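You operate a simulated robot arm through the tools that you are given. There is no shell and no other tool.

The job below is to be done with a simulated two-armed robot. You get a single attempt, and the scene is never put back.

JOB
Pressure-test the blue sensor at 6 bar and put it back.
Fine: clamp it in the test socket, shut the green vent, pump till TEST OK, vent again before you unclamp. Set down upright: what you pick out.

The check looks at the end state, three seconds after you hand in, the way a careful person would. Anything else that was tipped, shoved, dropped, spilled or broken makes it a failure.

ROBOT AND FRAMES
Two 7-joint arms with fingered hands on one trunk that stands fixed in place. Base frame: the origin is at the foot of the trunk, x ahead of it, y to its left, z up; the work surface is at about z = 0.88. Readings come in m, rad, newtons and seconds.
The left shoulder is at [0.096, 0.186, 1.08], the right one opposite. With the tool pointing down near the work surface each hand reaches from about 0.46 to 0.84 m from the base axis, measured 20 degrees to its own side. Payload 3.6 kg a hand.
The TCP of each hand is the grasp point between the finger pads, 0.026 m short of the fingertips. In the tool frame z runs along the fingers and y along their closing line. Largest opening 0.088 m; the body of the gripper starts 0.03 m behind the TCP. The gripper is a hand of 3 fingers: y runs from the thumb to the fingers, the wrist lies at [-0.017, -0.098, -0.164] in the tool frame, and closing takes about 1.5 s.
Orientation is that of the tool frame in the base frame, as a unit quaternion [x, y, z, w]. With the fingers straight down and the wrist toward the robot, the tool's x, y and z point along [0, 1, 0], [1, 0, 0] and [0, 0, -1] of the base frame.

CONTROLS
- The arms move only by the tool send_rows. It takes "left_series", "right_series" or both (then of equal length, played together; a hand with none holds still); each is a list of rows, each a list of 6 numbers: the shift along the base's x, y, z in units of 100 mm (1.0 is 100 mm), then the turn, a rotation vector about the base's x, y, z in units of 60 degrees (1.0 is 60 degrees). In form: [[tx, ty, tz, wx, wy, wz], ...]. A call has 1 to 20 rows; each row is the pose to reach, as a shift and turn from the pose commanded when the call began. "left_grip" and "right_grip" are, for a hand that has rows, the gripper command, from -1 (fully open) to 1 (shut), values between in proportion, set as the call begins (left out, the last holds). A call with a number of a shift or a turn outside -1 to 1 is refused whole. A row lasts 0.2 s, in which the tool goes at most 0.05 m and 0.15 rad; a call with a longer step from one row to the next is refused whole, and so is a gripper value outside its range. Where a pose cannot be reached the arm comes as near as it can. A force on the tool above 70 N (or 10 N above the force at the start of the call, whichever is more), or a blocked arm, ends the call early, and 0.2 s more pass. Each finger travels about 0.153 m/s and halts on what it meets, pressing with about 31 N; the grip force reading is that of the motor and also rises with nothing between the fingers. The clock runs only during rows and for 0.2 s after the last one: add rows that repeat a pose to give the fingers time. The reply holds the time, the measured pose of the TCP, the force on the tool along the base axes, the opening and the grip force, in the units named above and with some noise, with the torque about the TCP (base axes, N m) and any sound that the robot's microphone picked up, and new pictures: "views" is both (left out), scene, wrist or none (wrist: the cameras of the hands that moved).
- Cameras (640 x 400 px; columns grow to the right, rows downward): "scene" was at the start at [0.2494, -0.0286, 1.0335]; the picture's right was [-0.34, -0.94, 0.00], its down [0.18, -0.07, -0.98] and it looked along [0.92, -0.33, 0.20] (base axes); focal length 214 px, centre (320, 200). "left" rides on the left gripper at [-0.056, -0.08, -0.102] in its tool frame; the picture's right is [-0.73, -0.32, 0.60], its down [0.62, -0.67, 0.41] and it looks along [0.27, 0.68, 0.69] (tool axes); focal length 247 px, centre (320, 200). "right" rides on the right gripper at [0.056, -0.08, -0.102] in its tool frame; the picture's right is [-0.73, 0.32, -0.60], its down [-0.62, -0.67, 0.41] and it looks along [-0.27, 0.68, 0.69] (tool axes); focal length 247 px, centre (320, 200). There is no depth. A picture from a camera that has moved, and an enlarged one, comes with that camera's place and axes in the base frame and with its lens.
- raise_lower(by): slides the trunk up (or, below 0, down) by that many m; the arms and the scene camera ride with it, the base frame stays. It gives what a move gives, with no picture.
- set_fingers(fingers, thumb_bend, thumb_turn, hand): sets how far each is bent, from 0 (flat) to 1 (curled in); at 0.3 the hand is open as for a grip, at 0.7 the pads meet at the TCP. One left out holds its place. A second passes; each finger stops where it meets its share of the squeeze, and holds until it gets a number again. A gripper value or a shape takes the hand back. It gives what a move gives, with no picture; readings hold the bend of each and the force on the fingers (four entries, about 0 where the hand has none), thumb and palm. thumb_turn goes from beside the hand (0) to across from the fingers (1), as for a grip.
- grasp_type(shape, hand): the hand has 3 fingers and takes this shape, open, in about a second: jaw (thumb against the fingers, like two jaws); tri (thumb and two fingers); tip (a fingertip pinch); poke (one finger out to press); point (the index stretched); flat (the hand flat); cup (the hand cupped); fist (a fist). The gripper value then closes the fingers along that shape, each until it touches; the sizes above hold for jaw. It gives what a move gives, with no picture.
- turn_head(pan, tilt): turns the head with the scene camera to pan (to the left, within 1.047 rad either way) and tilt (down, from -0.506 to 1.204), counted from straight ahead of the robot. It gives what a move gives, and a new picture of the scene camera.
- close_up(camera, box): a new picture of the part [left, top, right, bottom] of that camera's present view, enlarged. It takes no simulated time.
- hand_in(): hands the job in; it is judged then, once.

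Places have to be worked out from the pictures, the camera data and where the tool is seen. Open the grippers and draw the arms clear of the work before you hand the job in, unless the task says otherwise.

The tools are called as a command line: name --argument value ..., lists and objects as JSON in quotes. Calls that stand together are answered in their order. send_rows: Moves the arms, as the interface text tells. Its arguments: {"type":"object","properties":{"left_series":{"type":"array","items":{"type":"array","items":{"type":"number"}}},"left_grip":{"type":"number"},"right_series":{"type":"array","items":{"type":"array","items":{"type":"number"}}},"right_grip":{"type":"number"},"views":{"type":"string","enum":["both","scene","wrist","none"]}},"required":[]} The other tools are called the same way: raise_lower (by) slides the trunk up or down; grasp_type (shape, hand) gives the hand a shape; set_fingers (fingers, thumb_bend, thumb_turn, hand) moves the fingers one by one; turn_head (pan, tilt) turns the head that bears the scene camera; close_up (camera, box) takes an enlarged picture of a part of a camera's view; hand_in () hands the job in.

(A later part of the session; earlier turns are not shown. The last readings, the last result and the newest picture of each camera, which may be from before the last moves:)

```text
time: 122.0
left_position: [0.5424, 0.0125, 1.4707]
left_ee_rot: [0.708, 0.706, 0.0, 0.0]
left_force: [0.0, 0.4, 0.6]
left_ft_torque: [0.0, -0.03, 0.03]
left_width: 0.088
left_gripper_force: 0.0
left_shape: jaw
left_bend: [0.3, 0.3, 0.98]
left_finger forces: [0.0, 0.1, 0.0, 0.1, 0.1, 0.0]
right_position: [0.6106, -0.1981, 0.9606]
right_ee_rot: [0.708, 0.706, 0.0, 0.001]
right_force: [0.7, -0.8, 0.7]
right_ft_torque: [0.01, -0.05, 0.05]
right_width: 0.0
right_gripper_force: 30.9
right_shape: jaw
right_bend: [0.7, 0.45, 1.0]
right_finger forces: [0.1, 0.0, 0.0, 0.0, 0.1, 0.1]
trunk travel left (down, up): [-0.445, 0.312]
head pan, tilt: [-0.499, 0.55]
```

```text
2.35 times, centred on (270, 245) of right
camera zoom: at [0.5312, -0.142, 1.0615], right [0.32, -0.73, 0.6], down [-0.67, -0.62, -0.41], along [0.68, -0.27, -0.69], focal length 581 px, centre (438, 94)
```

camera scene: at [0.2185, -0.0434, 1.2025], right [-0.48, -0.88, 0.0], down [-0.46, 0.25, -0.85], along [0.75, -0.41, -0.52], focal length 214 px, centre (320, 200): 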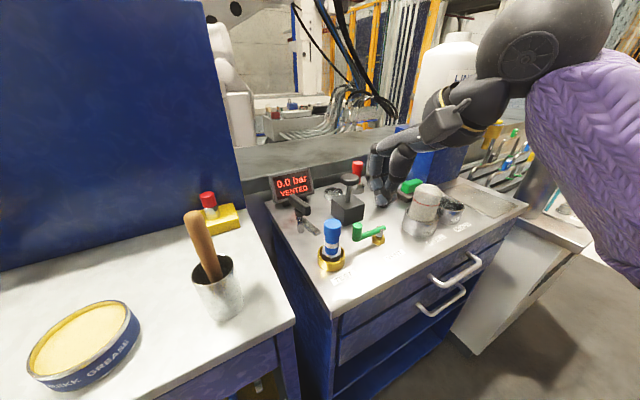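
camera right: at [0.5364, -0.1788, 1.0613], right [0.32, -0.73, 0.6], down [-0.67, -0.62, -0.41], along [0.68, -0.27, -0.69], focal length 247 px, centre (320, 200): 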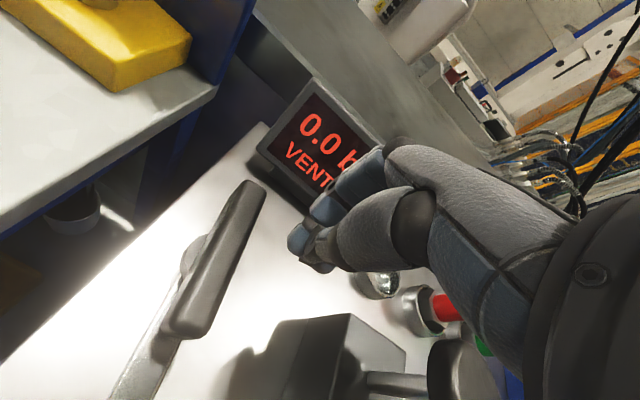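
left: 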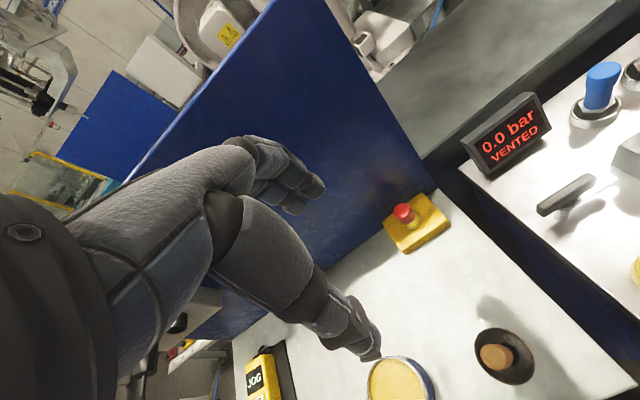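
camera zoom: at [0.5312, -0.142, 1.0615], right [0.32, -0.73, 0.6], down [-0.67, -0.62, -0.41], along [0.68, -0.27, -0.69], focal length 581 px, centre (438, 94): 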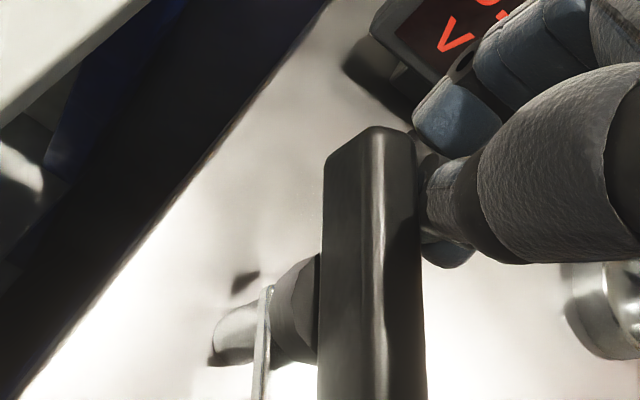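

The handle is turning back freely. I keep pushing another 3 cm.

send_rows --right_series '[[-0.03, 0.07, 0, 0, 0, 0], [-0.05, 0.14, 0, 0, 0, 0], [-0.07, 0.21, 0, 0, 0, 0], [-0.1, 0.28, 0, 0, 0, 0], [-0.1, 0.28, 0, 0, 0, 0]]' --views "none"

close_up --camera "scene" --box '[260, 150, 380, 250]'

close_up --camera "right" --box '[160, 160, 380, 330]'

```text
time: 123.2
left_position: [0.5438, 0.0126, 1.4701]
left_ee_rot: [0.708, 0.707, 0.0, 0.0]
left_force: [-0.8, 0.0, -0.5]
left_ft_torque: [-0.01, -0.01, 0.06]
left_width: 0.0876
left_gripper_force: 0.2
left_shape: jaw
left_bend: [0.3, 0.3, 0.98]
left_finger forces: [0.0, 0.0, 0.1, 0.0, 0.1, 0.0]
right_position: [0.6022, -0.1705, 0.9603]
right_ee_rot: [0.707, 0.707, 0.0, 0.001]
right_force: [4.5, -0.6, 2.8]
right_ft_torque: [0.0, 0.05, 0.04]
right_width: 0.0
right_gripper_force: 30.6
right_shape: jaw
right_bend: [0.7, 0.45, 1.0]
right_finger forces: [0.0, 0.0, 0.0, 0.0, 4.9, 0.0]
trunk travel left (down, up): [-0.445, 0.312]
head pan, tilt: [-0.499, 0.55]
```

```text
4.00 times, centred on (320, 200) of scene
camera zoom: at [0.2188, -0.0434, 1.2025], right [-0.48, -0.88, 0.0], down [-0.46, 0.25, -0.85], along [0.75, -0.41, -0.52], focal length 858 px, centre (320, 200)
```

zoom: 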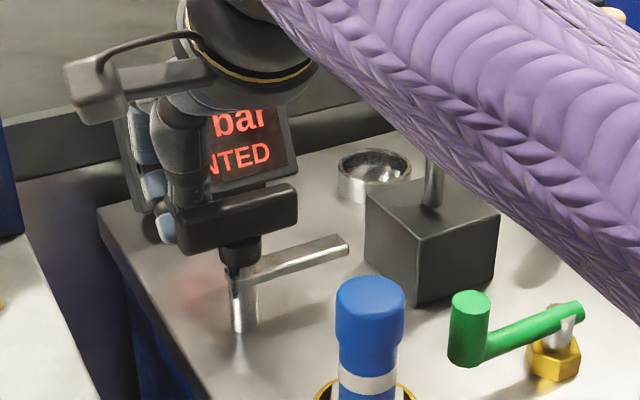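

```text
2.35 times, centred on (270, 245) of right
camera zoom: at [0.5229, -0.1135, 1.0622], right [0.32, -0.73, 0.6], down [-0.67, -0.62, -0.41], along [0.68, -0.27, -0.69], focal length 581 px, centre (438, 94)
```

zoom: 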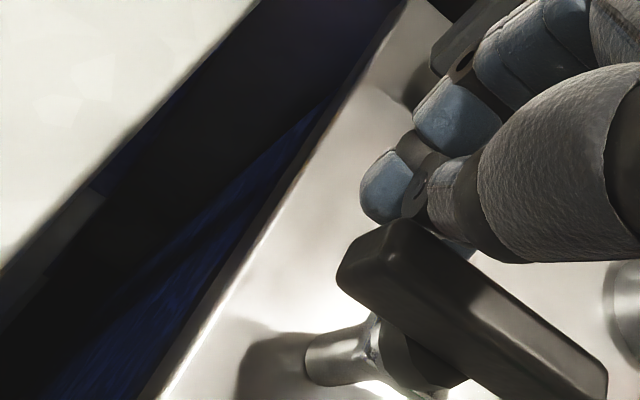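

The handle has snapped back to open. I back the fingers off in +x and lift away.

send_rows --right_series '[[0.12, 0, 0, 0, 0, 0], [0.25, 0, 0.02, 0, 0, 0], [0.25, 0, 0.4, 0, 0, 0], [0.25, -0.1, 0.8, 0, 0, 0], [0.1, -0.2, 1.0, 0, 0, 0]]' --views "both"

close_up --camera "scene" --box '[260, 150, 420, 270]'

```text
time: 124.5
left_position: [0.5436, 0.013, 1.4718]
left_ee_rot: [0.707, 0.707, 0.0, 0.0]
left_force: [-0.2, -0.1, -0.3]
left_ft_torque: [-0.01, -0.01, -0.02]
left_width: 0.0876
left_gripper_force: 0.1
left_shape: jaw
left_bend: [0.3, 0.3, 0.98]
left_finger forces: [0.0, 0.1, 0.0, 0.1, 0.0, 0.0]
right_position: [0.6102, -0.1915, 1.0618]
right_ee_rot: [0.707, 0.707, 0.0, 0.001]
right_force: [0.0, -0.2, -0.2]
right_ft_torque: [0.01, -0.01, 0.02]
right_width: 0.0
right_gripper_force: 31.5
right_shape: jaw
right_bend: [0.7, 0.45, 1.0]
right_finger forces: [0.0, 0.0, 0.1, 0.0, 0.1, 0.0]
trunk travel left (down, up): [-0.445, 0.312]
head pan, tilt: [-0.499, 0.55]
camera scene: at [0.2179, -0.0434, 1.2026], right [-0.48, -0.88, 0.0], down [-0.46, 0.25, -0.85], along [0.75, -0.41, -0.52], focal length 214 px, centre (320, 200)
camera right: at [0.5317, -0.1354, 1.1629], right [0.32, -0.73, 0.6], down [-0.67, -0.62, -0.41], along [0.68, -0.27, -0.69], focal length 247 px, centre (320, 200)
```

scene: 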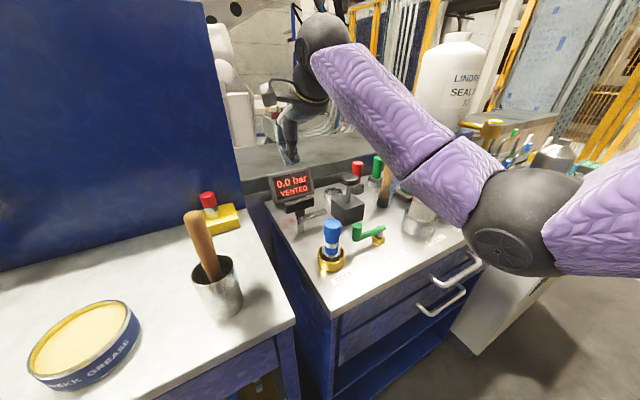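
right: 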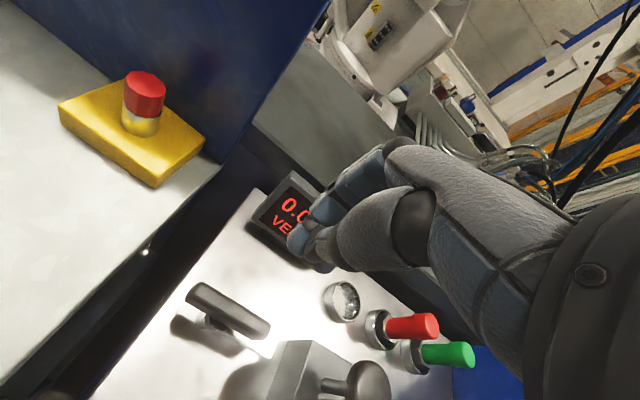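

```text
3.33 times, centred on (340, 210) of scene
camera zoom: at [0.2179, -0.0434, 1.2026], right [-0.48, -0.88, 0.0], down [-0.46, 0.25, -0.85], along [0.75, -0.41, -0.52], focal length 715 px, centre (253, 167)
```

zoom: 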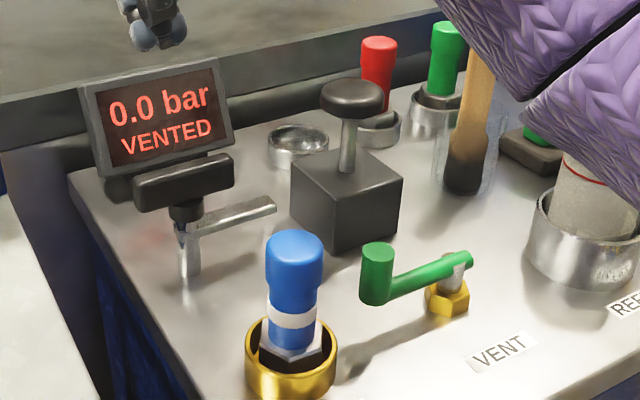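

Clamp open, vent open, 0 bar: everything is back in its start state. Now I move over the sensor in the socket with the jaw part open.

send_rows --right_series '[[-0.3, -0.05, 0.1, 0, 0, 0], [-0.6, -0.08, 0.1, 0, 0, 0], [-0.9, -0.1, 0.1, 0, 0, 0], [-1.0, -0.12, 0.1, 0, 0, 0]]' --right_grip -0.35 --views "none"

send_rows --right_series '[[-0.2, 0, 0, 0, 0, 0], [-0.4, 0, 0, 0, 0, 0], [-0.4, 0, 0, 0, 0, 0]]' --views "both"

close_up --camera "right" --box '[180, 180, 380, 330]'

```text
time: 125.5
left_position: [0.5438, 0.0142, 1.4702]
left_ee_rot: [0.708, 0.706, 0.0, 0.0]
left_force: [0.4, 0.3, -0.4]
left_ft_torque: [0.0, 0.01, 0.0]
left_width: 0.0879
left_gripper_force: 0.0
left_shape: jaw
left_bend: [0.3, 0.3, 0.98]
left_finger forces: [0.0, 0.0, 0.0, 0.1, 0.1, 0.0]
right_position: [0.5109, -0.2028, 1.0693]
right_ee_rot: [0.708, 0.707, -0.001, 0.001]
right_force: [-1.1, -1.4, 0.2]
right_ft_torque: [0.03, -0.01, 0.02]
right_width: 0.0594
right_gripper_force: 0.0
right_shape: jaw
right_bend: [0.36, 0.58, 1.0]
right_finger forces: [0.1, 0.0, 0.0, 0.0, 0.1, 0.0]
trunk travel left (down, up): [-0.445, 0.312]
head pan, tilt: [-0.499, 0.55]
```

```text
time: 126.2
left_position: [0.5447, 0.0148, 1.47]
left_ee_rot: [0.707, 0.707, 0.0, 0.0]
left_force: [-0.2, -0.7, -0.6]
left_ft_torque: [0.03, -0.01, 0.01]
left_width: 0.0873
left_gripper_force: 0.1
left_shape: jaw
left_bend: [0.3, 0.3, 0.98]
left_finger forces: [0.0, 0.1, 0.1, 0.1, 0.0, 0.0]
right_position: [0.4699, -0.2031, 1.0693]
right_ee_rot: [0.707, 0.707, -0.001, 0.001]
right_force: [0.1, -0.2, 0.3]
right_ft_torque: [-0.03, 0.01, 0.04]
right_width: 0.0596
right_gripper_force: 0.0
right_shape: jaw
right_bend: [0.36, 0.58, 1.0]
right_finger forces: [0.0, 0.0, 0.1, 0.0, 0.0, 0.1]
trunk travel left (down, up): [-0.445, 0.312]
head pan, tilt: [-0.499, 0.55]
camera scene: at [0.2186, -0.0433, 1.2025], right [-0.48, -0.88, 0.0], down [-0.46, 0.25, -0.85], along [0.75, -0.41, -0.52], focal length 214 px, centre (320, 200)
camera right: at [0.3908, -0.1455, 1.1702], right [0.32, -0.73, 0.6], down [-0.67, -0.62, -0.41], along [0.68, -0.27, -0.69], focal length 247 px, centre (320, 200)
```

scene: 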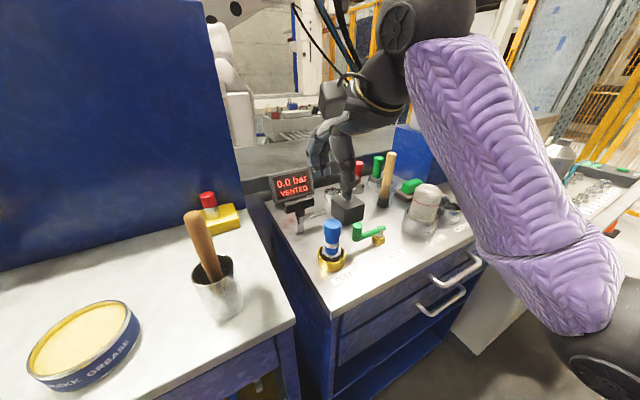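
right: 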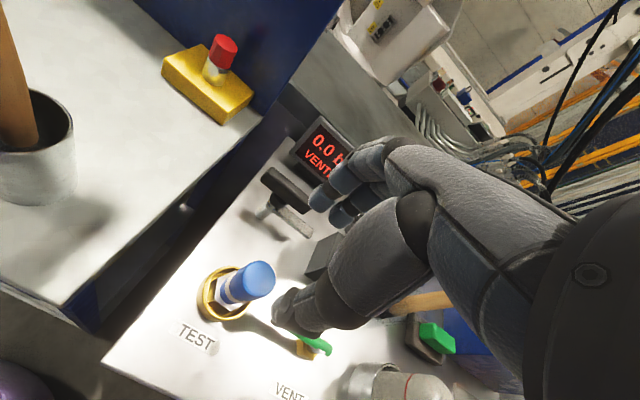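

```text
2.67 times, centred on (280, 255) of right
camera zoom: at [0.3908, -0.1455, 1.1702], right [0.32, -0.73, 0.6], down [-0.67, -0.62, -0.41], along [0.68, -0.27, -0.69], focal length 659 px, centre (427, 53)
```

zoom: 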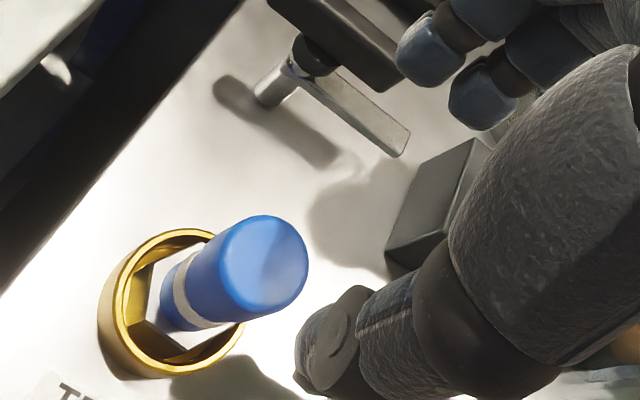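

The sensor top is at (0.470, -0.2045), aligned with the hand. I descend around it to the same grasp height.

send_rows --right_series '[[0, 0, -0.25, 0, 0, 0], [0, 0, -0.5, 0, 0, 0], [0, 0, -0.75, 0, 0, 0], [0, -0.005, -0.95, 0, 0, 0], [0, -0.005, -1.0, 0, 0, 0]]' --views "none"

send_rows --right_series '[[0, 0, -0.05, 0, 0, 0], [0, 0, -0.1, 0, 0, 0], [0, 0, -0.1, 0, 0, 0]]' --views "wrist"

close_up --camera "scene" --box '[285, 190, 385, 275]'

```text
time: 127.5
left_position: [0.5434, 0.0138, 1.4715]
left_ee_rot: [0.707, 0.707, 0.0, 0.0]
left_force: [1.0, -0.1, 0.1]
left_ft_torque: [0.0, -0.04, 0.02]
left_width: 0.0879
left_gripper_force: 0.2
left_shape: jaw
left_bend: [0.3, 0.3, 0.98]
left_finger forces: [0.0, 0.0, 0.0, 0.1, 0.1, 0.0]
right_position: [0.4708, -0.2021, 0.9708]
right_ee_rot: [0.708, 0.706, 0.0, 0.0]
right_force: [-0.8, 0.0, 0.4]
right_ft_torque: [0.01, -0.01, 0.01]
right_width: 0.0593
right_gripper_force: 0.1
right_shape: jaw
right_bend: [0.36, 0.58, 1.0]
right_finger forces: [0.0, 0.0, 0.1, 0.0, 0.1, 0.1]
trunk travel left (down, up): [-0.445, 0.312]
head pan, tilt: [-0.499, 0.55]
```

```text
time: 128.2
left_position: [0.5439, 0.0144, 1.4703]
left_ee_rot: [0.708, 0.706, 0.0, 0.0]
left_force: [0.5, 0.5, 0.2]
left_ft_torque: [0.01, -0.01, 0.0]
left_width: 0.0877
left_gripper_force: 0.1
left_shape: jaw
left_bend: [0.3, 0.3, 0.98]
left_finger forces: [0.0, 0.0, 0.1, 0.0, 0.1, 0.0]
right_position: [0.4689, -0.202, 0.961]
right_ee_rot: [0.708, 0.706, 0.001, 0.001]
right_force: [-0.6, 0.1, 0.2]
right_ft_torque: [0.01, 0.02, 0.01]
right_width: 0.0594
right_gripper_force: 0.0
right_shape: jaw
right_bend: [0.36, 0.58, 1.0]
right_finger forces: [0.0, 0.1, 0.0, 0.0, 0.0, 0.0]
trunk travel left (down, up): [-0.445, 0.312]
head pan, tilt: [-0.499, 0.55]
camera right: at [0.3905, -0.1458, 1.0614], right [0.32, -0.73, 0.6], down [-0.67, -0.62, -0.41], along [0.68, -0.27, -0.69], focal length 247 px, centre (320, 200)
```

right: 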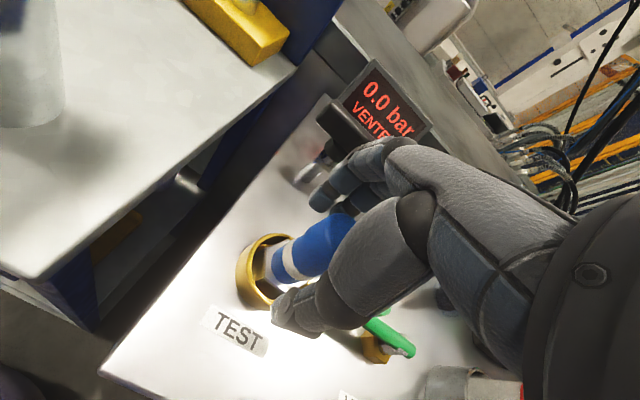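

```text
4.71 times, centred on (335, 232) of scene
camera zoom: at [0.2184, -0.0433, 1.2026], right [-0.48, -0.88, 0.0], down [-0.46, 0.25, -0.85], along [0.75, -0.41, -0.52], focal length 1009 px, centre (249, 47)
```

zoom: 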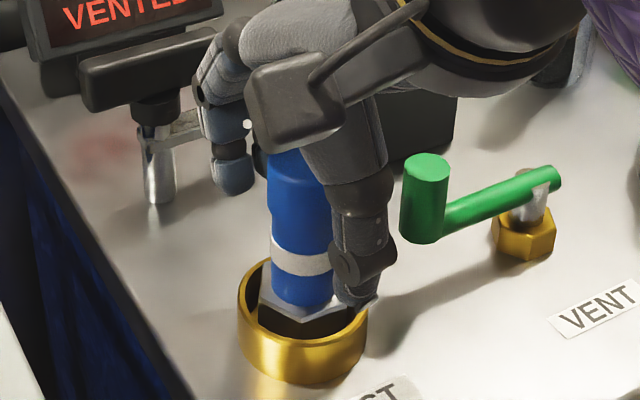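

The hand is around the cap. I nudge 2 mm in -y for centring and close.

send_rows --right_series '[[0, -0.02, -0.01, 0, 0, 0], [0, -0.02, -0.01, 0, 0, 0]]' --views "none"

send_rows --right_series '[[0, 0, 0, 0, 0, 0], [0, 0, 0, 0, 0, 0], [0, 0, 0, 0, 0, 0], [0, 0, 0, 0, 0, 0], [0, 0, 0, 0, 0, 0]]' --right_grip 1 --views "none"

close_up --camera "scene" --box '[285, 190, 385, 275]'

```text
time: 128.8
left_position: [0.5432, 0.0138, 1.4715]
left_ee_rot: [0.708, 0.706, 0.0, 0.0]
left_force: [0.9, 0.5, 0.7]
left_ft_torque: [0.0, 0.01, 0.03]
left_width: 0.0875
left_gripper_force: 0.1
left_shape: jaw
left_bend: [0.3, 0.3, 0.98]
left_finger forces: [0.1, 0.1, 0.0, 0.0, 0.0, 0.0]
right_position: [0.4707, -0.2045, 0.9589]
right_ee_rot: [0.708, 0.706, 0.0, 0.0]
right_force: [-0.5, 0.1, -0.1]
right_ft_torque: [-0.02, -0.03, 0.02]
right_width: 0.0591
right_gripper_force: 0.0
right_shape: jaw
right_bend: [0.36, 0.58, 1.0]
right_finger forces: [0.0, 0.0, 0.0, 0.0, 0.1, 0.1]
trunk travel left (down, up): [-0.445, 0.312]
head pan, tilt: [-0.499, 0.55]
```

```text
time: 130.1
left_position: [0.5425, 0.0131, 1.4701]
left_ee_rot: [0.707, 0.707, 0.0, 0.0]
left_force: [-0.2, 0.1, 0.1]
left_ft_torque: [0.02, -0.02, 0.01]
left_width: 0.0877
left_gripper_force: 0.0
left_shape: jaw
left_bend: [0.3, 0.3, 0.98]
left_finger forces: [0.0, 0.0, 0.0, 0.1, 0.1, 0.1]
right_position: [0.4706, -0.2052, 0.9588]
right_ee_rot: [0.708, 0.707, -0.001, 0.0]
right_force: [0.3, -0.2, 0.8]
right_ft_torque: [-0.01, -0.03, -0.04]
right_width: 0.016
right_gripper_force: 30.8
right_shape: jaw
right_bend: [0.63, 0.73, 1.0]
right_finger forces: [12.3, 17.7, 0.0, 0.1, 28.6, 0.0]
trunk travel left (down, up): [-0.445, 0.312]
head pan, tilt: [-0.499, 0.55]
```

```text
4.71 times, centred on (335, 232) of scene
camera zoom: at [0.2185, -0.0434, 1.2025], right [-0.48, -0.88, 0.0], down [-0.46, 0.25, -0.85], along [0.75, -0.41, -0.52], focal length 1009 px, centre (249, 47)
```

zoom: 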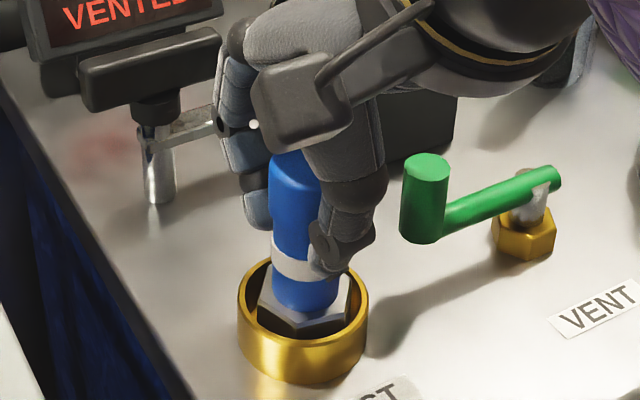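

A firm grip. I lift straight out of the socket slowly, then higher.

send_rows --right_series '[[0, 0, 0.1, 0, 0, 0], [0, 0, 0.25, 0, 0, 0], [0, 0, 0.45, 0, 0, 0], [0, 0, 0.7, 0, 0, 0], [0, 0, 1.0, 0, 0, 0]]' --views "none"

send_rows --right_series '[[0, 0, 0.3, 0, 0, 0], [0, 0, 0.6, 0, 0, 0], [0, 0, 0.65, 0, 0, 0], [0, 0, 0.65, 0, 0, 0]]' --views "both"

close_up --camera "scene" --box '[260, 130, 420, 270]'

```text
time: 131.2
left_position: [0.5448, 0.014, 1.4707]
left_ee_rot: [0.707, 0.707, 0.0, 0.0]
left_force: [0.6, 0.7, 0.3]
left_ft_torque: [0.0, 0.01, -0.03]
left_width: 0.0876
left_gripper_force: 0.0
left_shape: jaw
left_bend: [0.3, 0.3, 0.98]
left_finger forces: [0.0, 0.1, 0.0, 0.1, 0.0, 0.1]
right_position: [0.4714, -0.2057, 1.0599]
right_ee_rot: [0.708, 0.706, -0.001, 0.0]
right_force: [-0.3, -0.2, -1.6]
right_ft_torque: [-0.01, 0.0, 0.01]
right_width: 0.0159
right_gripper_force: 31.2
right_shape: jaw
right_bend: [0.63, 0.73, 1.0]
right_finger forces: [12.5, 17.7, 0.0, 0.0, 28.6, 0.1]
trunk travel left (down, up): [-0.445, 0.312]
head pan, tilt: [-0.499, 0.55]
```

```text
time: 132.2
left_position: [0.5439, 0.0139, 1.4703]
left_ee_rot: [0.707, 0.707, -0.001, 0.0]
left_force: [0.2, 0.0, -0.9]
left_ft_torque: [-0.03, 0.0, -0.01]
left_width: 0.0877
left_gripper_force: 0.1
left_shape: jaw
left_bend: [0.3, 0.3, 0.98]
left_finger forces: [0.0, 0.0, 0.1, 0.0, 0.0, 0.0]
right_position: [0.4717, -0.2045, 1.1257]
right_ee_rot: [0.708, 0.706, 0.0, 0.001]
right_force: [-0.7, 0.8, -1.1]
right_ft_torque: [0.0, -0.02, -0.02]
right_width: 0.016
right_gripper_force: 31.1
right_shape: jaw
right_bend: [0.63, 0.73, 1.0]
right_finger forces: [12.6, 17.5, 0.1, 0.0, 28.6, 0.0]
trunk travel left (down, up): [-0.445, 0.312]
head pan, tilt: [-0.499, 0.55]
camera scene: at [0.2185, -0.0429, 1.2025], right [-0.48, -0.88, 0.0], down [-0.46, 0.25, -0.85], along [0.75, -0.41, -0.52], focal length 214 px, centre (320, 200)
camera right: at [0.3921, -0.1471, 1.2272], right [0.32, -0.73, 0.6], down [-0.67, -0.62, -0.41], along [0.68, -0.27, -0.69], focal length 247 px, centre (320, 200)
```

scene: 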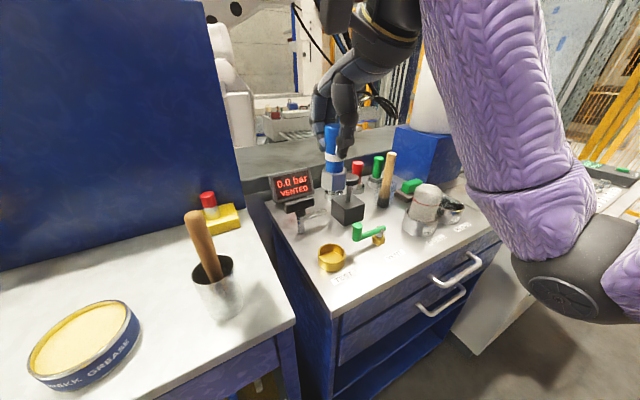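
right: 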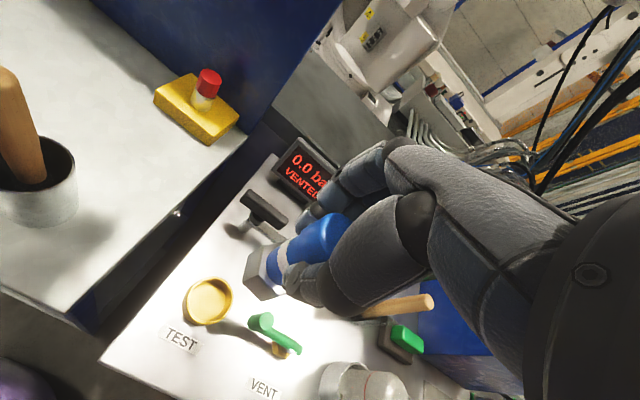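

```text
2.86 times, centred on (340, 200) of scene
camera zoom: at [0.2185, -0.0429, 1.2025], right [-0.48, -0.88, 0.0], down [-0.46, 0.25, -0.85], along [0.75, -0.41, -0.52], focal length 613 px, centre (263, 200)
```

zoom: 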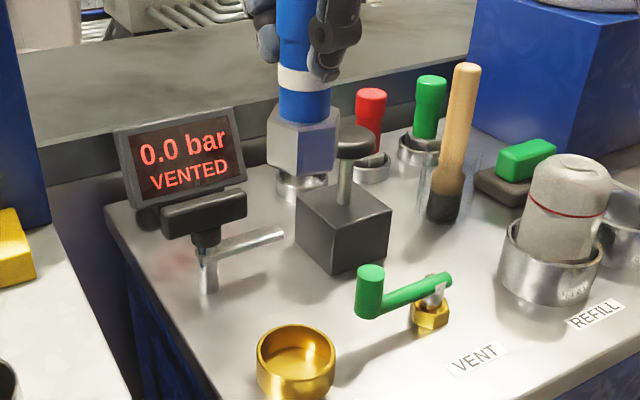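

The sensor hangs upright with its white band. I travel back toward the blue sensor's holder at (0.678, -0.339), staying high.

send_rows --right_series '[[0.25, -0.16, 0, 0, 0, 0], [0.5, -0.33, 0, 0, 0, 0], [0.75, -0.49, 0, 0, 0, 0], [1.0, -0.65, 0, 0, 0, 0]]' --views "none"

send_rows --right_series '[[0.25, -0.16, 0, 0, 0, 0], [0.5, -0.33, 0, 0, 0, 0], [0.75, -0.49, 0, 0, 0, 0], [1.0, -0.65, 0, 0, 0, 0], [1.0, -0.65, 0, 0, 0, 0]]' --views "both"

close_up --camera "right" --box '[180, 180, 380, 360]'

close_up --camera "scene" --box '[270, 120, 410, 230]'

```text
time: 133.2
left_position: [0.5448, 0.014, 1.4701]
left_ee_rot: [0.707, 0.707, 0.0, -0.001]
left_force: [-0.3, -0.3, -0.2]
left_ft_torque: [0.01, 0.02, 0.03]
left_width: 0.0876
left_gripper_force: 0.0
left_shape: jaw
left_bend: [0.3, 0.3, 0.98]
left_finger forces: [0.0, 0.0, 0.0, 0.1, 0.1, 0.0]
right_position: [0.5722, -0.2708, 1.1233]
right_ee_rot: [0.707, 0.707, 0.0, 0.0]
right_force: [0.8, -0.1, -1.8]
right_ft_torque: [0.0, 0.01, 0.02]
right_width: 0.016
right_gripper_force: 30.4
right_shape: jaw
right_bend: [0.63, 0.73, 1.0]
right_finger forces: [12.9, 17.5, 0.1, 0.0, 28.7, 0.0]
trunk travel left (down, up): [-0.445, 0.312]
head pan, tilt: [-0.499, 0.55]
```

```text
time: 134.4
left_position: [0.5425, 0.014, 1.4703]
left_ee_rot: [0.708, 0.706, 0.0, -0.001]
left_force: [-0.3, 0.1, 0.1]
left_ft_torque: [0.0, 0.02, 0.02]
left_width: 0.0878
left_gripper_force: 0.0
left_shape: jaw
left_bend: [0.3, 0.3, 0.98]
left_finger forces: [0.1, 0.0, 0.0, 0.0, 0.0, 0.0]
right_position: [0.6702, -0.336, 1.1227]
right_ee_rot: [0.707, 0.707, 0.001, 0.001]
right_force: [-0.2, 0.1, -2.2]
right_ft_torque: [0.0, 0.02, 0.03]
right_width: 0.016
right_gripper_force: 30.9
right_shape: jaw
right_bend: [0.63, 0.73, 1.0]
right_finger forces: [12.9, 17.6, 0.0, 0.0, 28.7, 0.0]
trunk travel left (down, up): [-0.445, 0.312]
head pan, tilt: [-0.499, 0.55]
camera scene: at [0.2183, -0.0434, 1.2026], right [-0.48, -0.88, 0.0], down [-0.46, 0.25, -0.85], along [0.75, -0.41, -0.52], focal length 214 px, centre (320, 200)
camera right: at [0.5907, -0.2789, 1.2248], right [0.32, -0.73, 0.6], down [-0.67, -0.62, -0.41], along [0.68, -0.27, -0.69], focal length 247 px, centre (320, 200)
```

scene: 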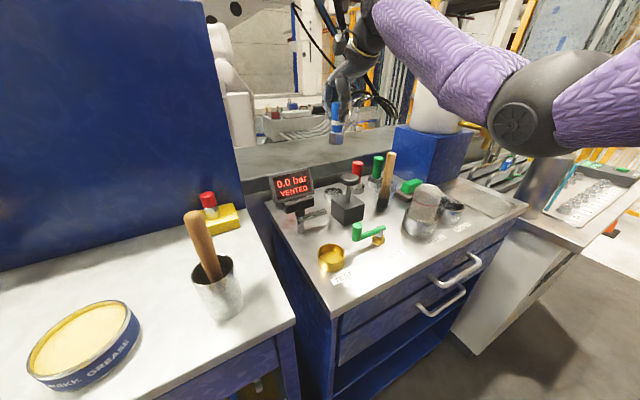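
right: 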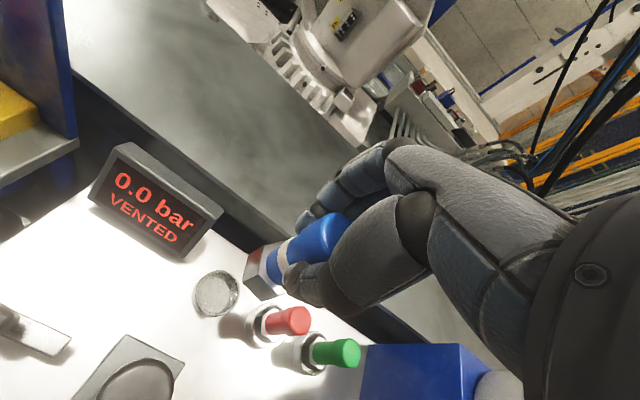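

```text
2.22 times, centred on (280, 270) of right
camera zoom: at [0.5907, -0.2789, 1.2248], right [0.32, -0.73, 0.6], down [-0.67, -0.62, -0.41], along [0.68, -0.27, -0.69], focal length 549 px, centre (409, 44)
```

zoom: 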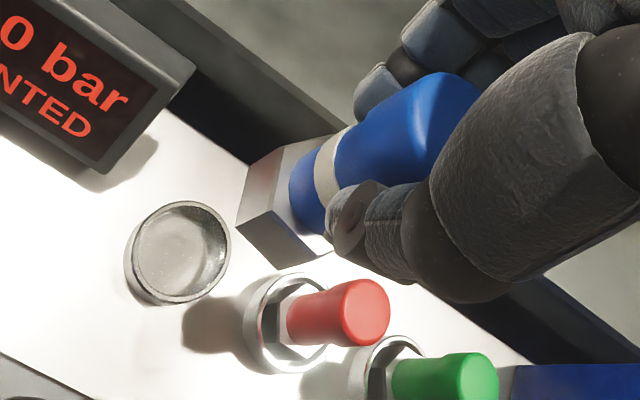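

```text
3.64 times, centred on (340, 175) of scene
camera zoom: at [0.2183, -0.0434, 1.2026], right [-0.48, -0.88, 0.0], down [-0.46, 0.25, -0.85], along [0.75, -0.41, -0.52], focal length 780 px, centre (247, 291)
```

zoom: 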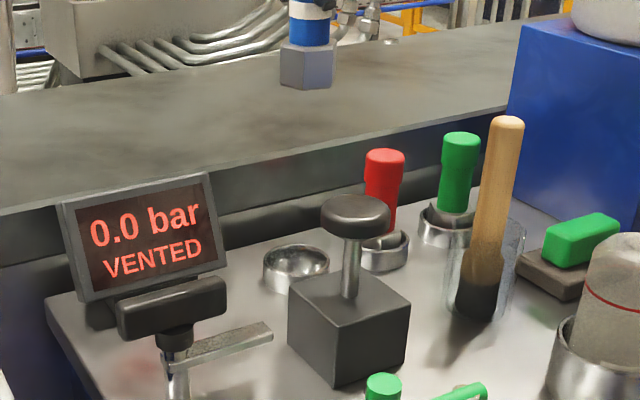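

The holder's rim centre comes out at (0.6787, -0.339), z≈0.895. I align over it and lower until the hex is about 2 cm above the rim.

send_rows --right_series '[[0.05, -0.02, -0.2, 0, 0, 0], [0.088, -0.037, -0.45, 0, 0, 0], [0.088, -0.037, -0.7, 0, 0, 0], [0.088, -0.037, -0.95, 0, 0, 0], [0.088, -0.037, -1.0, 0, 0, 0]]' --views "none"

send_rows --right_series '[[0, 0, -0.15, 0, 0, 0], [0, 0, -0.28, 0, 0, 0], [0, 0, -0.28, 0, 0, 0]]' --views "both"

close_up --camera "right" --box '[210, 210, 310, 310]'

close_up --camera "scene" --box '[290, 140, 370, 210]'

```text
time: 135.7
left_position: [0.5449, 0.0134, 1.4696]
left_ee_rot: [0.708, 0.706, 0.0, 0.0]
left_force: [0.5, -0.6, 0.1]
left_ft_torque: [0.01, -0.01, -0.02]
left_width: 0.0879
left_gripper_force: 0.1
left_shape: jaw
left_bend: [0.3, 0.3, 0.98]
left_finger forces: [0.0, 0.1, 0.0, 0.0, 0.0, 0.0]
right_position: [0.68, -0.3393, 1.0241]
right_ee_rot: [0.708, 0.706, -0.001, 0.0]
right_force: [0.3, -0.1, -2.1]
right_ft_torque: [-0.02, -0.01, -0.02]
right_width: 0.0159
right_gripper_force: 30.8
right_shape: jaw
right_bend: [0.63, 0.73, 1.0]
right_finger forces: [13.0, 17.5, 0.0, 0.0, 28.5, 0.0]
trunk travel left (down, up): [-0.445, 0.312]
head pan, tilt: [-0.499, 0.55]
```

```text
time: 136.4
left_position: [0.5438, 0.0134, 1.4702]
left_ee_rot: [0.708, 0.706, 0.001, -0.001]
left_force: [-0.3, -0.1, 0.1]
left_ft_torque: [-0.02, -0.02, 0.01]
left_width: 0.0878
left_gripper_force: 0.0
left_shape: jaw
left_bend: [0.3, 0.3, 0.98]
left_finger forces: [0.0, 0.1, 0.1, 0.0, 0.0, 0.0]
right_position: [0.6794, -0.3395, 0.9978]
right_ee_rot: [0.707, 0.707, 0.0, 0.002]
right_force: [0.1, 0.2, -2.1]
right_ft_torque: [0.02, 0.01, 0.0]
right_width: 0.0157
right_gripper_force: 30.7
right_shape: jaw
right_bend: [0.63, 0.73, 1.0]
right_finger forces: [13.0, 17.5, 0.0, 0.0, 28.6, 0.0]
trunk travel left (down, up): [-0.445, 0.312]
head pan, tilt: [-0.499, 0.55]
camera scene: at [0.2186, -0.0434, 1.2025], right [-0.48, -0.88, 0.0], down [-0.46, 0.25, -0.85], along [0.75, -0.41, -0.52], focal length 214 px, centre (320, 200)
camera right: at [0.6, -0.2826, 1.0985], right [0.32, -0.73, 0.6], down [-0.67, -0.62, -0.41], along [0.68, -0.27, -0.69], focal length 247 px, centre (320, 200)
```

scene: 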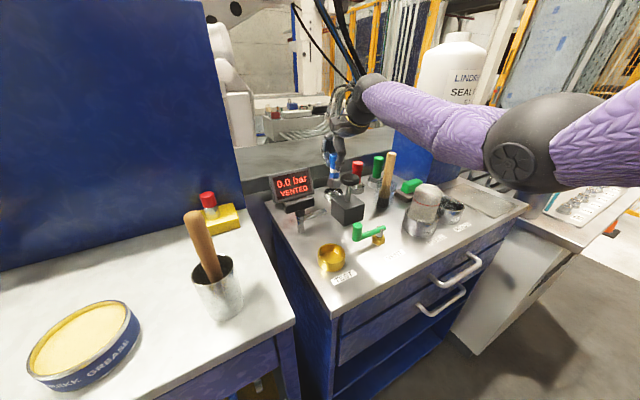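
right: 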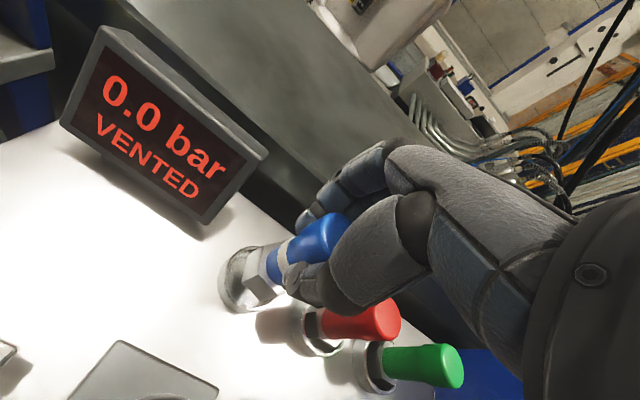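

```text
4.00 times, centred on (260, 260) of right
camera zoom: at [0.6, -0.2826, 1.0985], right [0.32, -0.73, 0.6], down [-0.67, -0.62, -0.41], along [0.68, -0.27, -0.69], focal length 988 px, centre (560, -40)
```

zoom: 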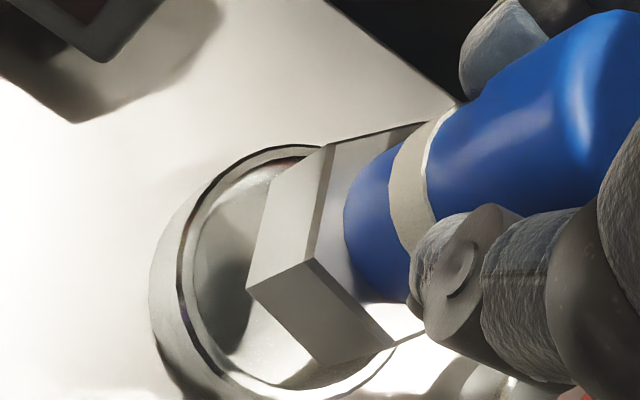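

```text
5.71 times, centred on (330, 175) of scene
camera zoom: at [0.2186, -0.0434, 1.2025], right [-0.48, -0.88, 0.0], down [-0.46, 0.25, -0.85], along [0.75, -0.41, -0.52], focal length 1226 px, centre (263, 343)
```

zoom: 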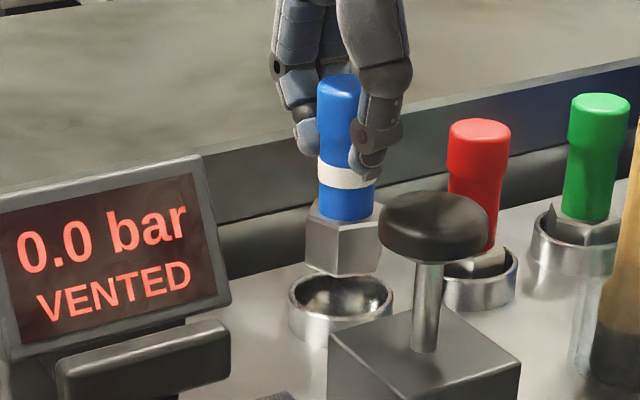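

The hex is centred over the holder within about 1 mm. I shift 1 mm in +y and lower in stages, watching the force.

send_rows --right_series '[[0, 0.008, -0.06, 0, 0, 0], [0, 0.008, -0.12, 0, 0, 0], [0, 0.008, -0.18, 0, 0, 0], [0, 0.008, -0.24, 0, 0, 0], [0, 0.008, -0.24, 0, 0, 0]]' --views "none"

close_up --camera "right" --box '[210, 210, 310, 310]'

close_up --camera "scene" --box '[290, 150, 370, 210]'

```text
time: 137.7
left_position: [0.5429, 0.0131, 1.4715]
left_ee_rot: [0.708, 0.707, 0.0, 0.0]
left_force: [0.1, 0.1, 0.0]
left_ft_torque: [-0.01, 0.01, 0.02]
left_width: 0.0878
left_gripper_force: 0.0
left_shape: jaw
left_bend: [0.3, 0.3, 0.98]
left_finger forces: [0.0, 0.0, 0.0, 0.0, 0.1, 0.0]
right_position: [0.6792, -0.3375, 0.9755]
right_ee_rot: [0.708, 0.706, 0.003, 0.003]
right_force: [2.5, -0.5, 8.8]
right_ft_torque: [-0.01, 0.07, 0.02]
right_width: 0.0165
right_gripper_force: 30.6
right_shape: jaw
right_bend: [0.63, 0.74, 1.0]
right_finger forces: [15.2, 20.2, 0.0, 0.1, 31.2, 0.0]
trunk travel left (down, up): [-0.445, 0.312]
head pan, tilt: [-0.499, 0.55]
```

```text
4.00 times, centred on (260, 260) of right
camera zoom: at [0.6001, -0.2804, 1.0766], right [0.31, -0.73, 0.6], down [-0.66, -0.62, -0.42], along [0.68, -0.27, -0.68], focal length 988 px, centre (560, -40)
```

zoom: 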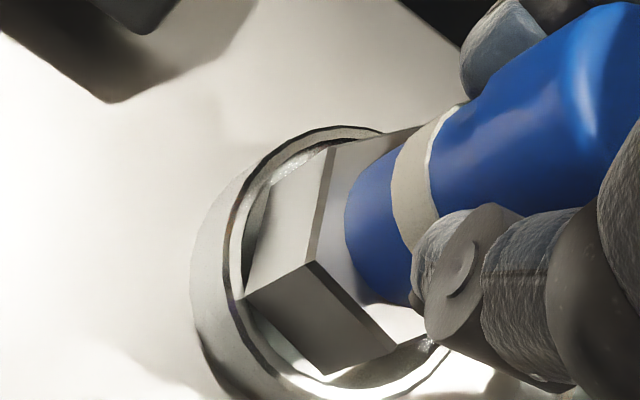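

```text
6.67 times, centred on (330, 180) of scene
camera zoom: at [0.218, -0.0431, 1.2028], right [-0.48, -0.88, 0.0], down [-0.46, 0.25, -0.85], along [0.75, -0.41, -0.52], focal length 1430 px, centre (253, 333)
```

zoom: 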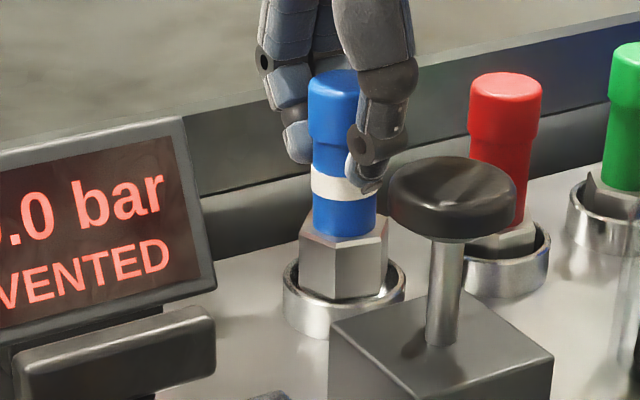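

Contact at 8.8 N with the hex edge on the rim: the hex sits about 3 mm too far in -x. I raise slightly, shift +x 3 mm, and look again.

send_rows --right_series '[[0, 0, 0.06, 0, 0, 0], [0.03, 0, 0.08, 0, 0, 0], [0.03, 0, 0.08, 0, 0, 0], [0.03, 0, 0.08, 0, 0, 0]]' --views "none"

close_up --camera "right" --box '[210, 210, 310, 310]'

close_up --camera "scene" --box '[300, 160, 360, 205]'

```text
time: 138.7
left_position: [0.5437, 0.0143, 1.4699]
left_ee_rot: [0.708, 0.706, -0.001, 0.0]
left_force: [-0.3, 0.8, -0.3]
left_ft_torque: [0.04, 0.0, 0.0]
left_width: 0.0876
left_gripper_force: 0.1
left_shape: jaw
left_bend: [0.3, 0.3, 0.98]
left_finger forces: [0.0, 0.1, 0.0, 0.0, 0.1, 0.0]
right_position: [0.6806, -0.3377, 0.9811]
right_ee_rot: [0.708, 0.707, 0.0, 0.0]
right_force: [0.1, 0.5, -1.0]
right_ft_torque: [0.0, 0.03, -0.03]
right_width: 0.0167
right_gripper_force: 31.0
right_shape: jaw
right_bend: [0.63, 0.74, 1.0]
right_finger forces: [15.3, 17.7, 0.0, 0.1, 30.5, 0.0]
trunk travel left (down, up): [-0.445, 0.312]
head pan, tilt: [-0.499, 0.55]
```

```text
4.00 times, centred on (260, 260) of right
camera zoom: at [0.6023, -0.2804, 1.082], right [0.32, -0.73, 0.6], down [-0.67, -0.62, -0.41], along [0.67, -0.27, -0.69], focal length 988 px, centre (560, -40)
```

zoom: 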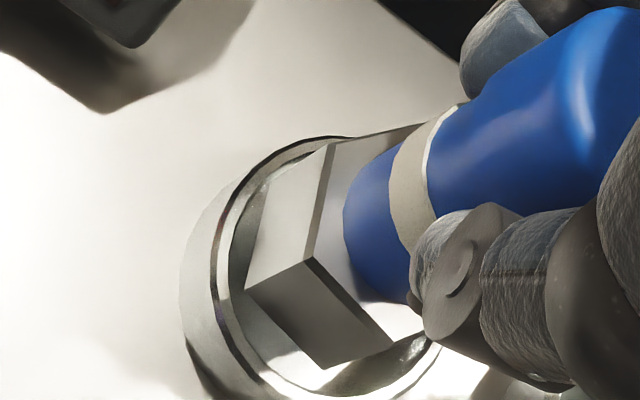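

```text
8.89 times, centred on (330, 182) of scene
camera zoom: at [0.2186, -0.0434, 1.2025], right [-0.48, -0.88, 0.0], down [-0.46, 0.25, -0.85], along [0.75, -0.41, -0.52], focal length 1906 px, centre (231, 356)
```

zoom: 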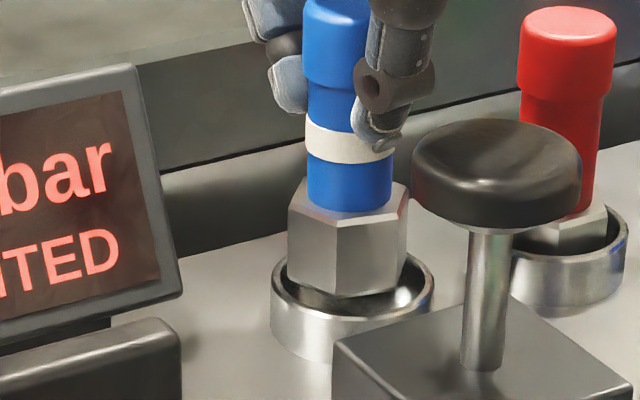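

The hex still looks about 3 mm short in x and 1 mm high in y relative to the ring. I shift by that and check again before lowering.

send_rows --right_series '[[0.02, -0.01, 0, 0, 0, 0], [0.035, -0.01, 0, 0, 0, 0], [0.035, -0.01, 0, 0, 0, 0], [0.035, -0.01, 0, 0, 0, 0]]' --views "none"

close_up --camera "right" --box '[210, 210, 310, 310]'

close_up --camera "scene" --box '[300, 160, 360, 205]'

```text
time: 139.7
left_position: [0.5441, 0.0136, 1.4708]
left_ee_rot: [0.708, 0.707, 0.001, 0.0]
left_force: [-0.2, -0.4, 0.3]
left_ft_torque: [-0.01, 0.01, 0.05]
left_width: 0.0878
left_gripper_force: 0.1
left_shape: jaw
left_bend: [0.3, 0.3, 0.98]
left_finger forces: [0.0, 0.0, 0.0, 0.1, 0.0, 0.0]
right_position: [0.6856, -0.3388, 0.9808]
right_ee_rot: [0.708, 0.707, 0.0, 0.001]
right_force: [-0.6, -0.5, -1.7]
right_ft_torque: [-0.03, 0.03, -0.01]
right_width: 0.0166
right_gripper_force: 30.5
right_shape: jaw
right_bend: [0.63, 0.74, 1.0]
right_finger forces: [15.4, 17.7, 0.0, 0.0, 30.6, 0.0]
trunk travel left (down, up): [-0.445, 0.312]
head pan, tilt: [-0.499, 0.55]
```

```text
4.00 times, centred on (260, 260) of right
camera zoom: at [0.6061, -0.2823, 1.0823], right [0.32, -0.73, 0.6], down [-0.67, -0.62, -0.41], along [0.68, -0.27, -0.69], focal length 988 px, centre (560, -40)
```

zoom: 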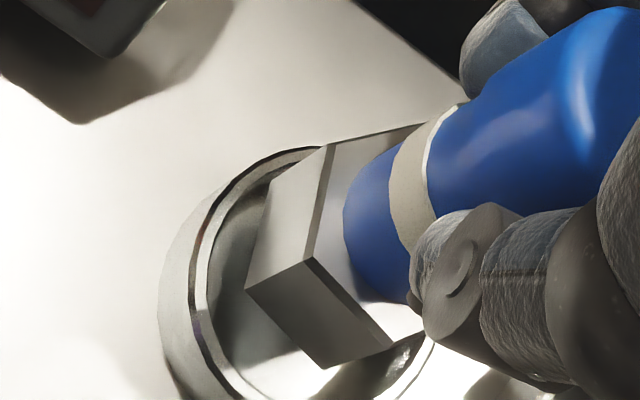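

```text
8.89 times, centred on (330, 182) of scene
camera zoom: at [0.2186, -0.0434, 1.2025], right [-0.48, -0.88, 0.0], down [-0.46, 0.25, -0.85], along [0.75, -0.41, -0.52], focal length 1906 px, centre (231, 356)
```

zoom: 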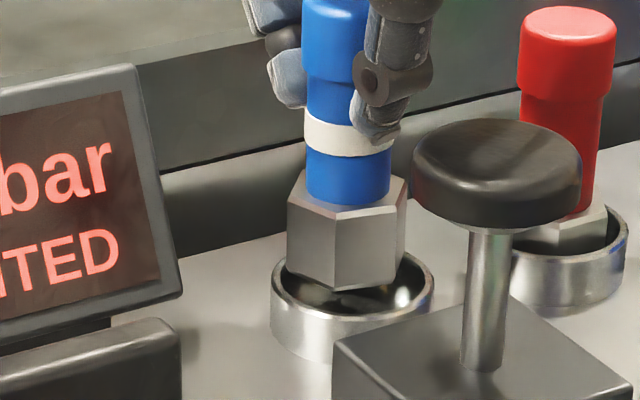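

The two views disagree by a few mm, so I take higher zooms to measure the sensor's axis and the ring exactly.

close_up --camera "right" --box '[225, 225, 305, 305]'

close_up --camera "right" --box '[200, 190, 360, 310]'

close_up --camera "scene" --box '[315, 165, 351, 205]'

```text
5.00 times, centred on (265, 265) of right
camera zoom: at [0.6061, -0.2823, 1.0823], right [0.32, -0.73, 0.6], down [-0.67, -0.62, -0.41], along [0.68, -0.27, -0.69], focal length 1235 px, centre (595, -125)
```

zoom: 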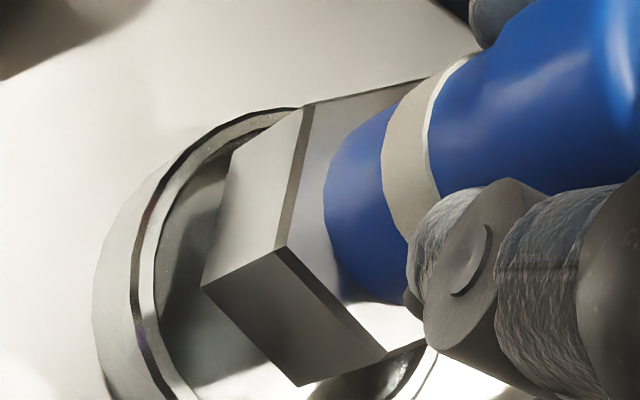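

```text
3.33 times, centred on (280, 250) of right
camera zoom: at [0.6061, -0.2823, 1.0823], right [0.32, -0.73, 0.6], down [-0.67, -0.62, -0.41], along [0.68, -0.27, -0.69], focal length 823 px, centre (453, 33)
```

zoom: 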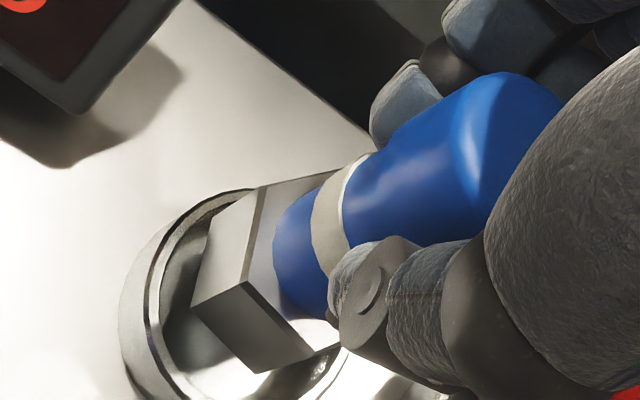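

```text
10.00 times, centred on (333, 185) of scene
camera zoom: at [0.2186, -0.0434, 1.2025], right [-0.48, -0.88, 0.0], down [-0.46, 0.25, -0.85], along [0.75, -0.41, -0.52], focal length 2145 px, centre (190, 350)
```

zoom: 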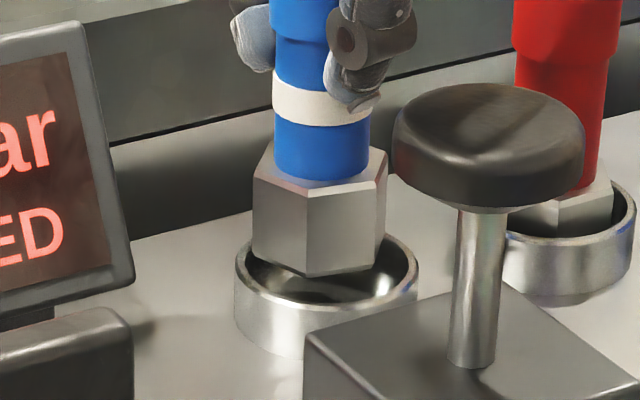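

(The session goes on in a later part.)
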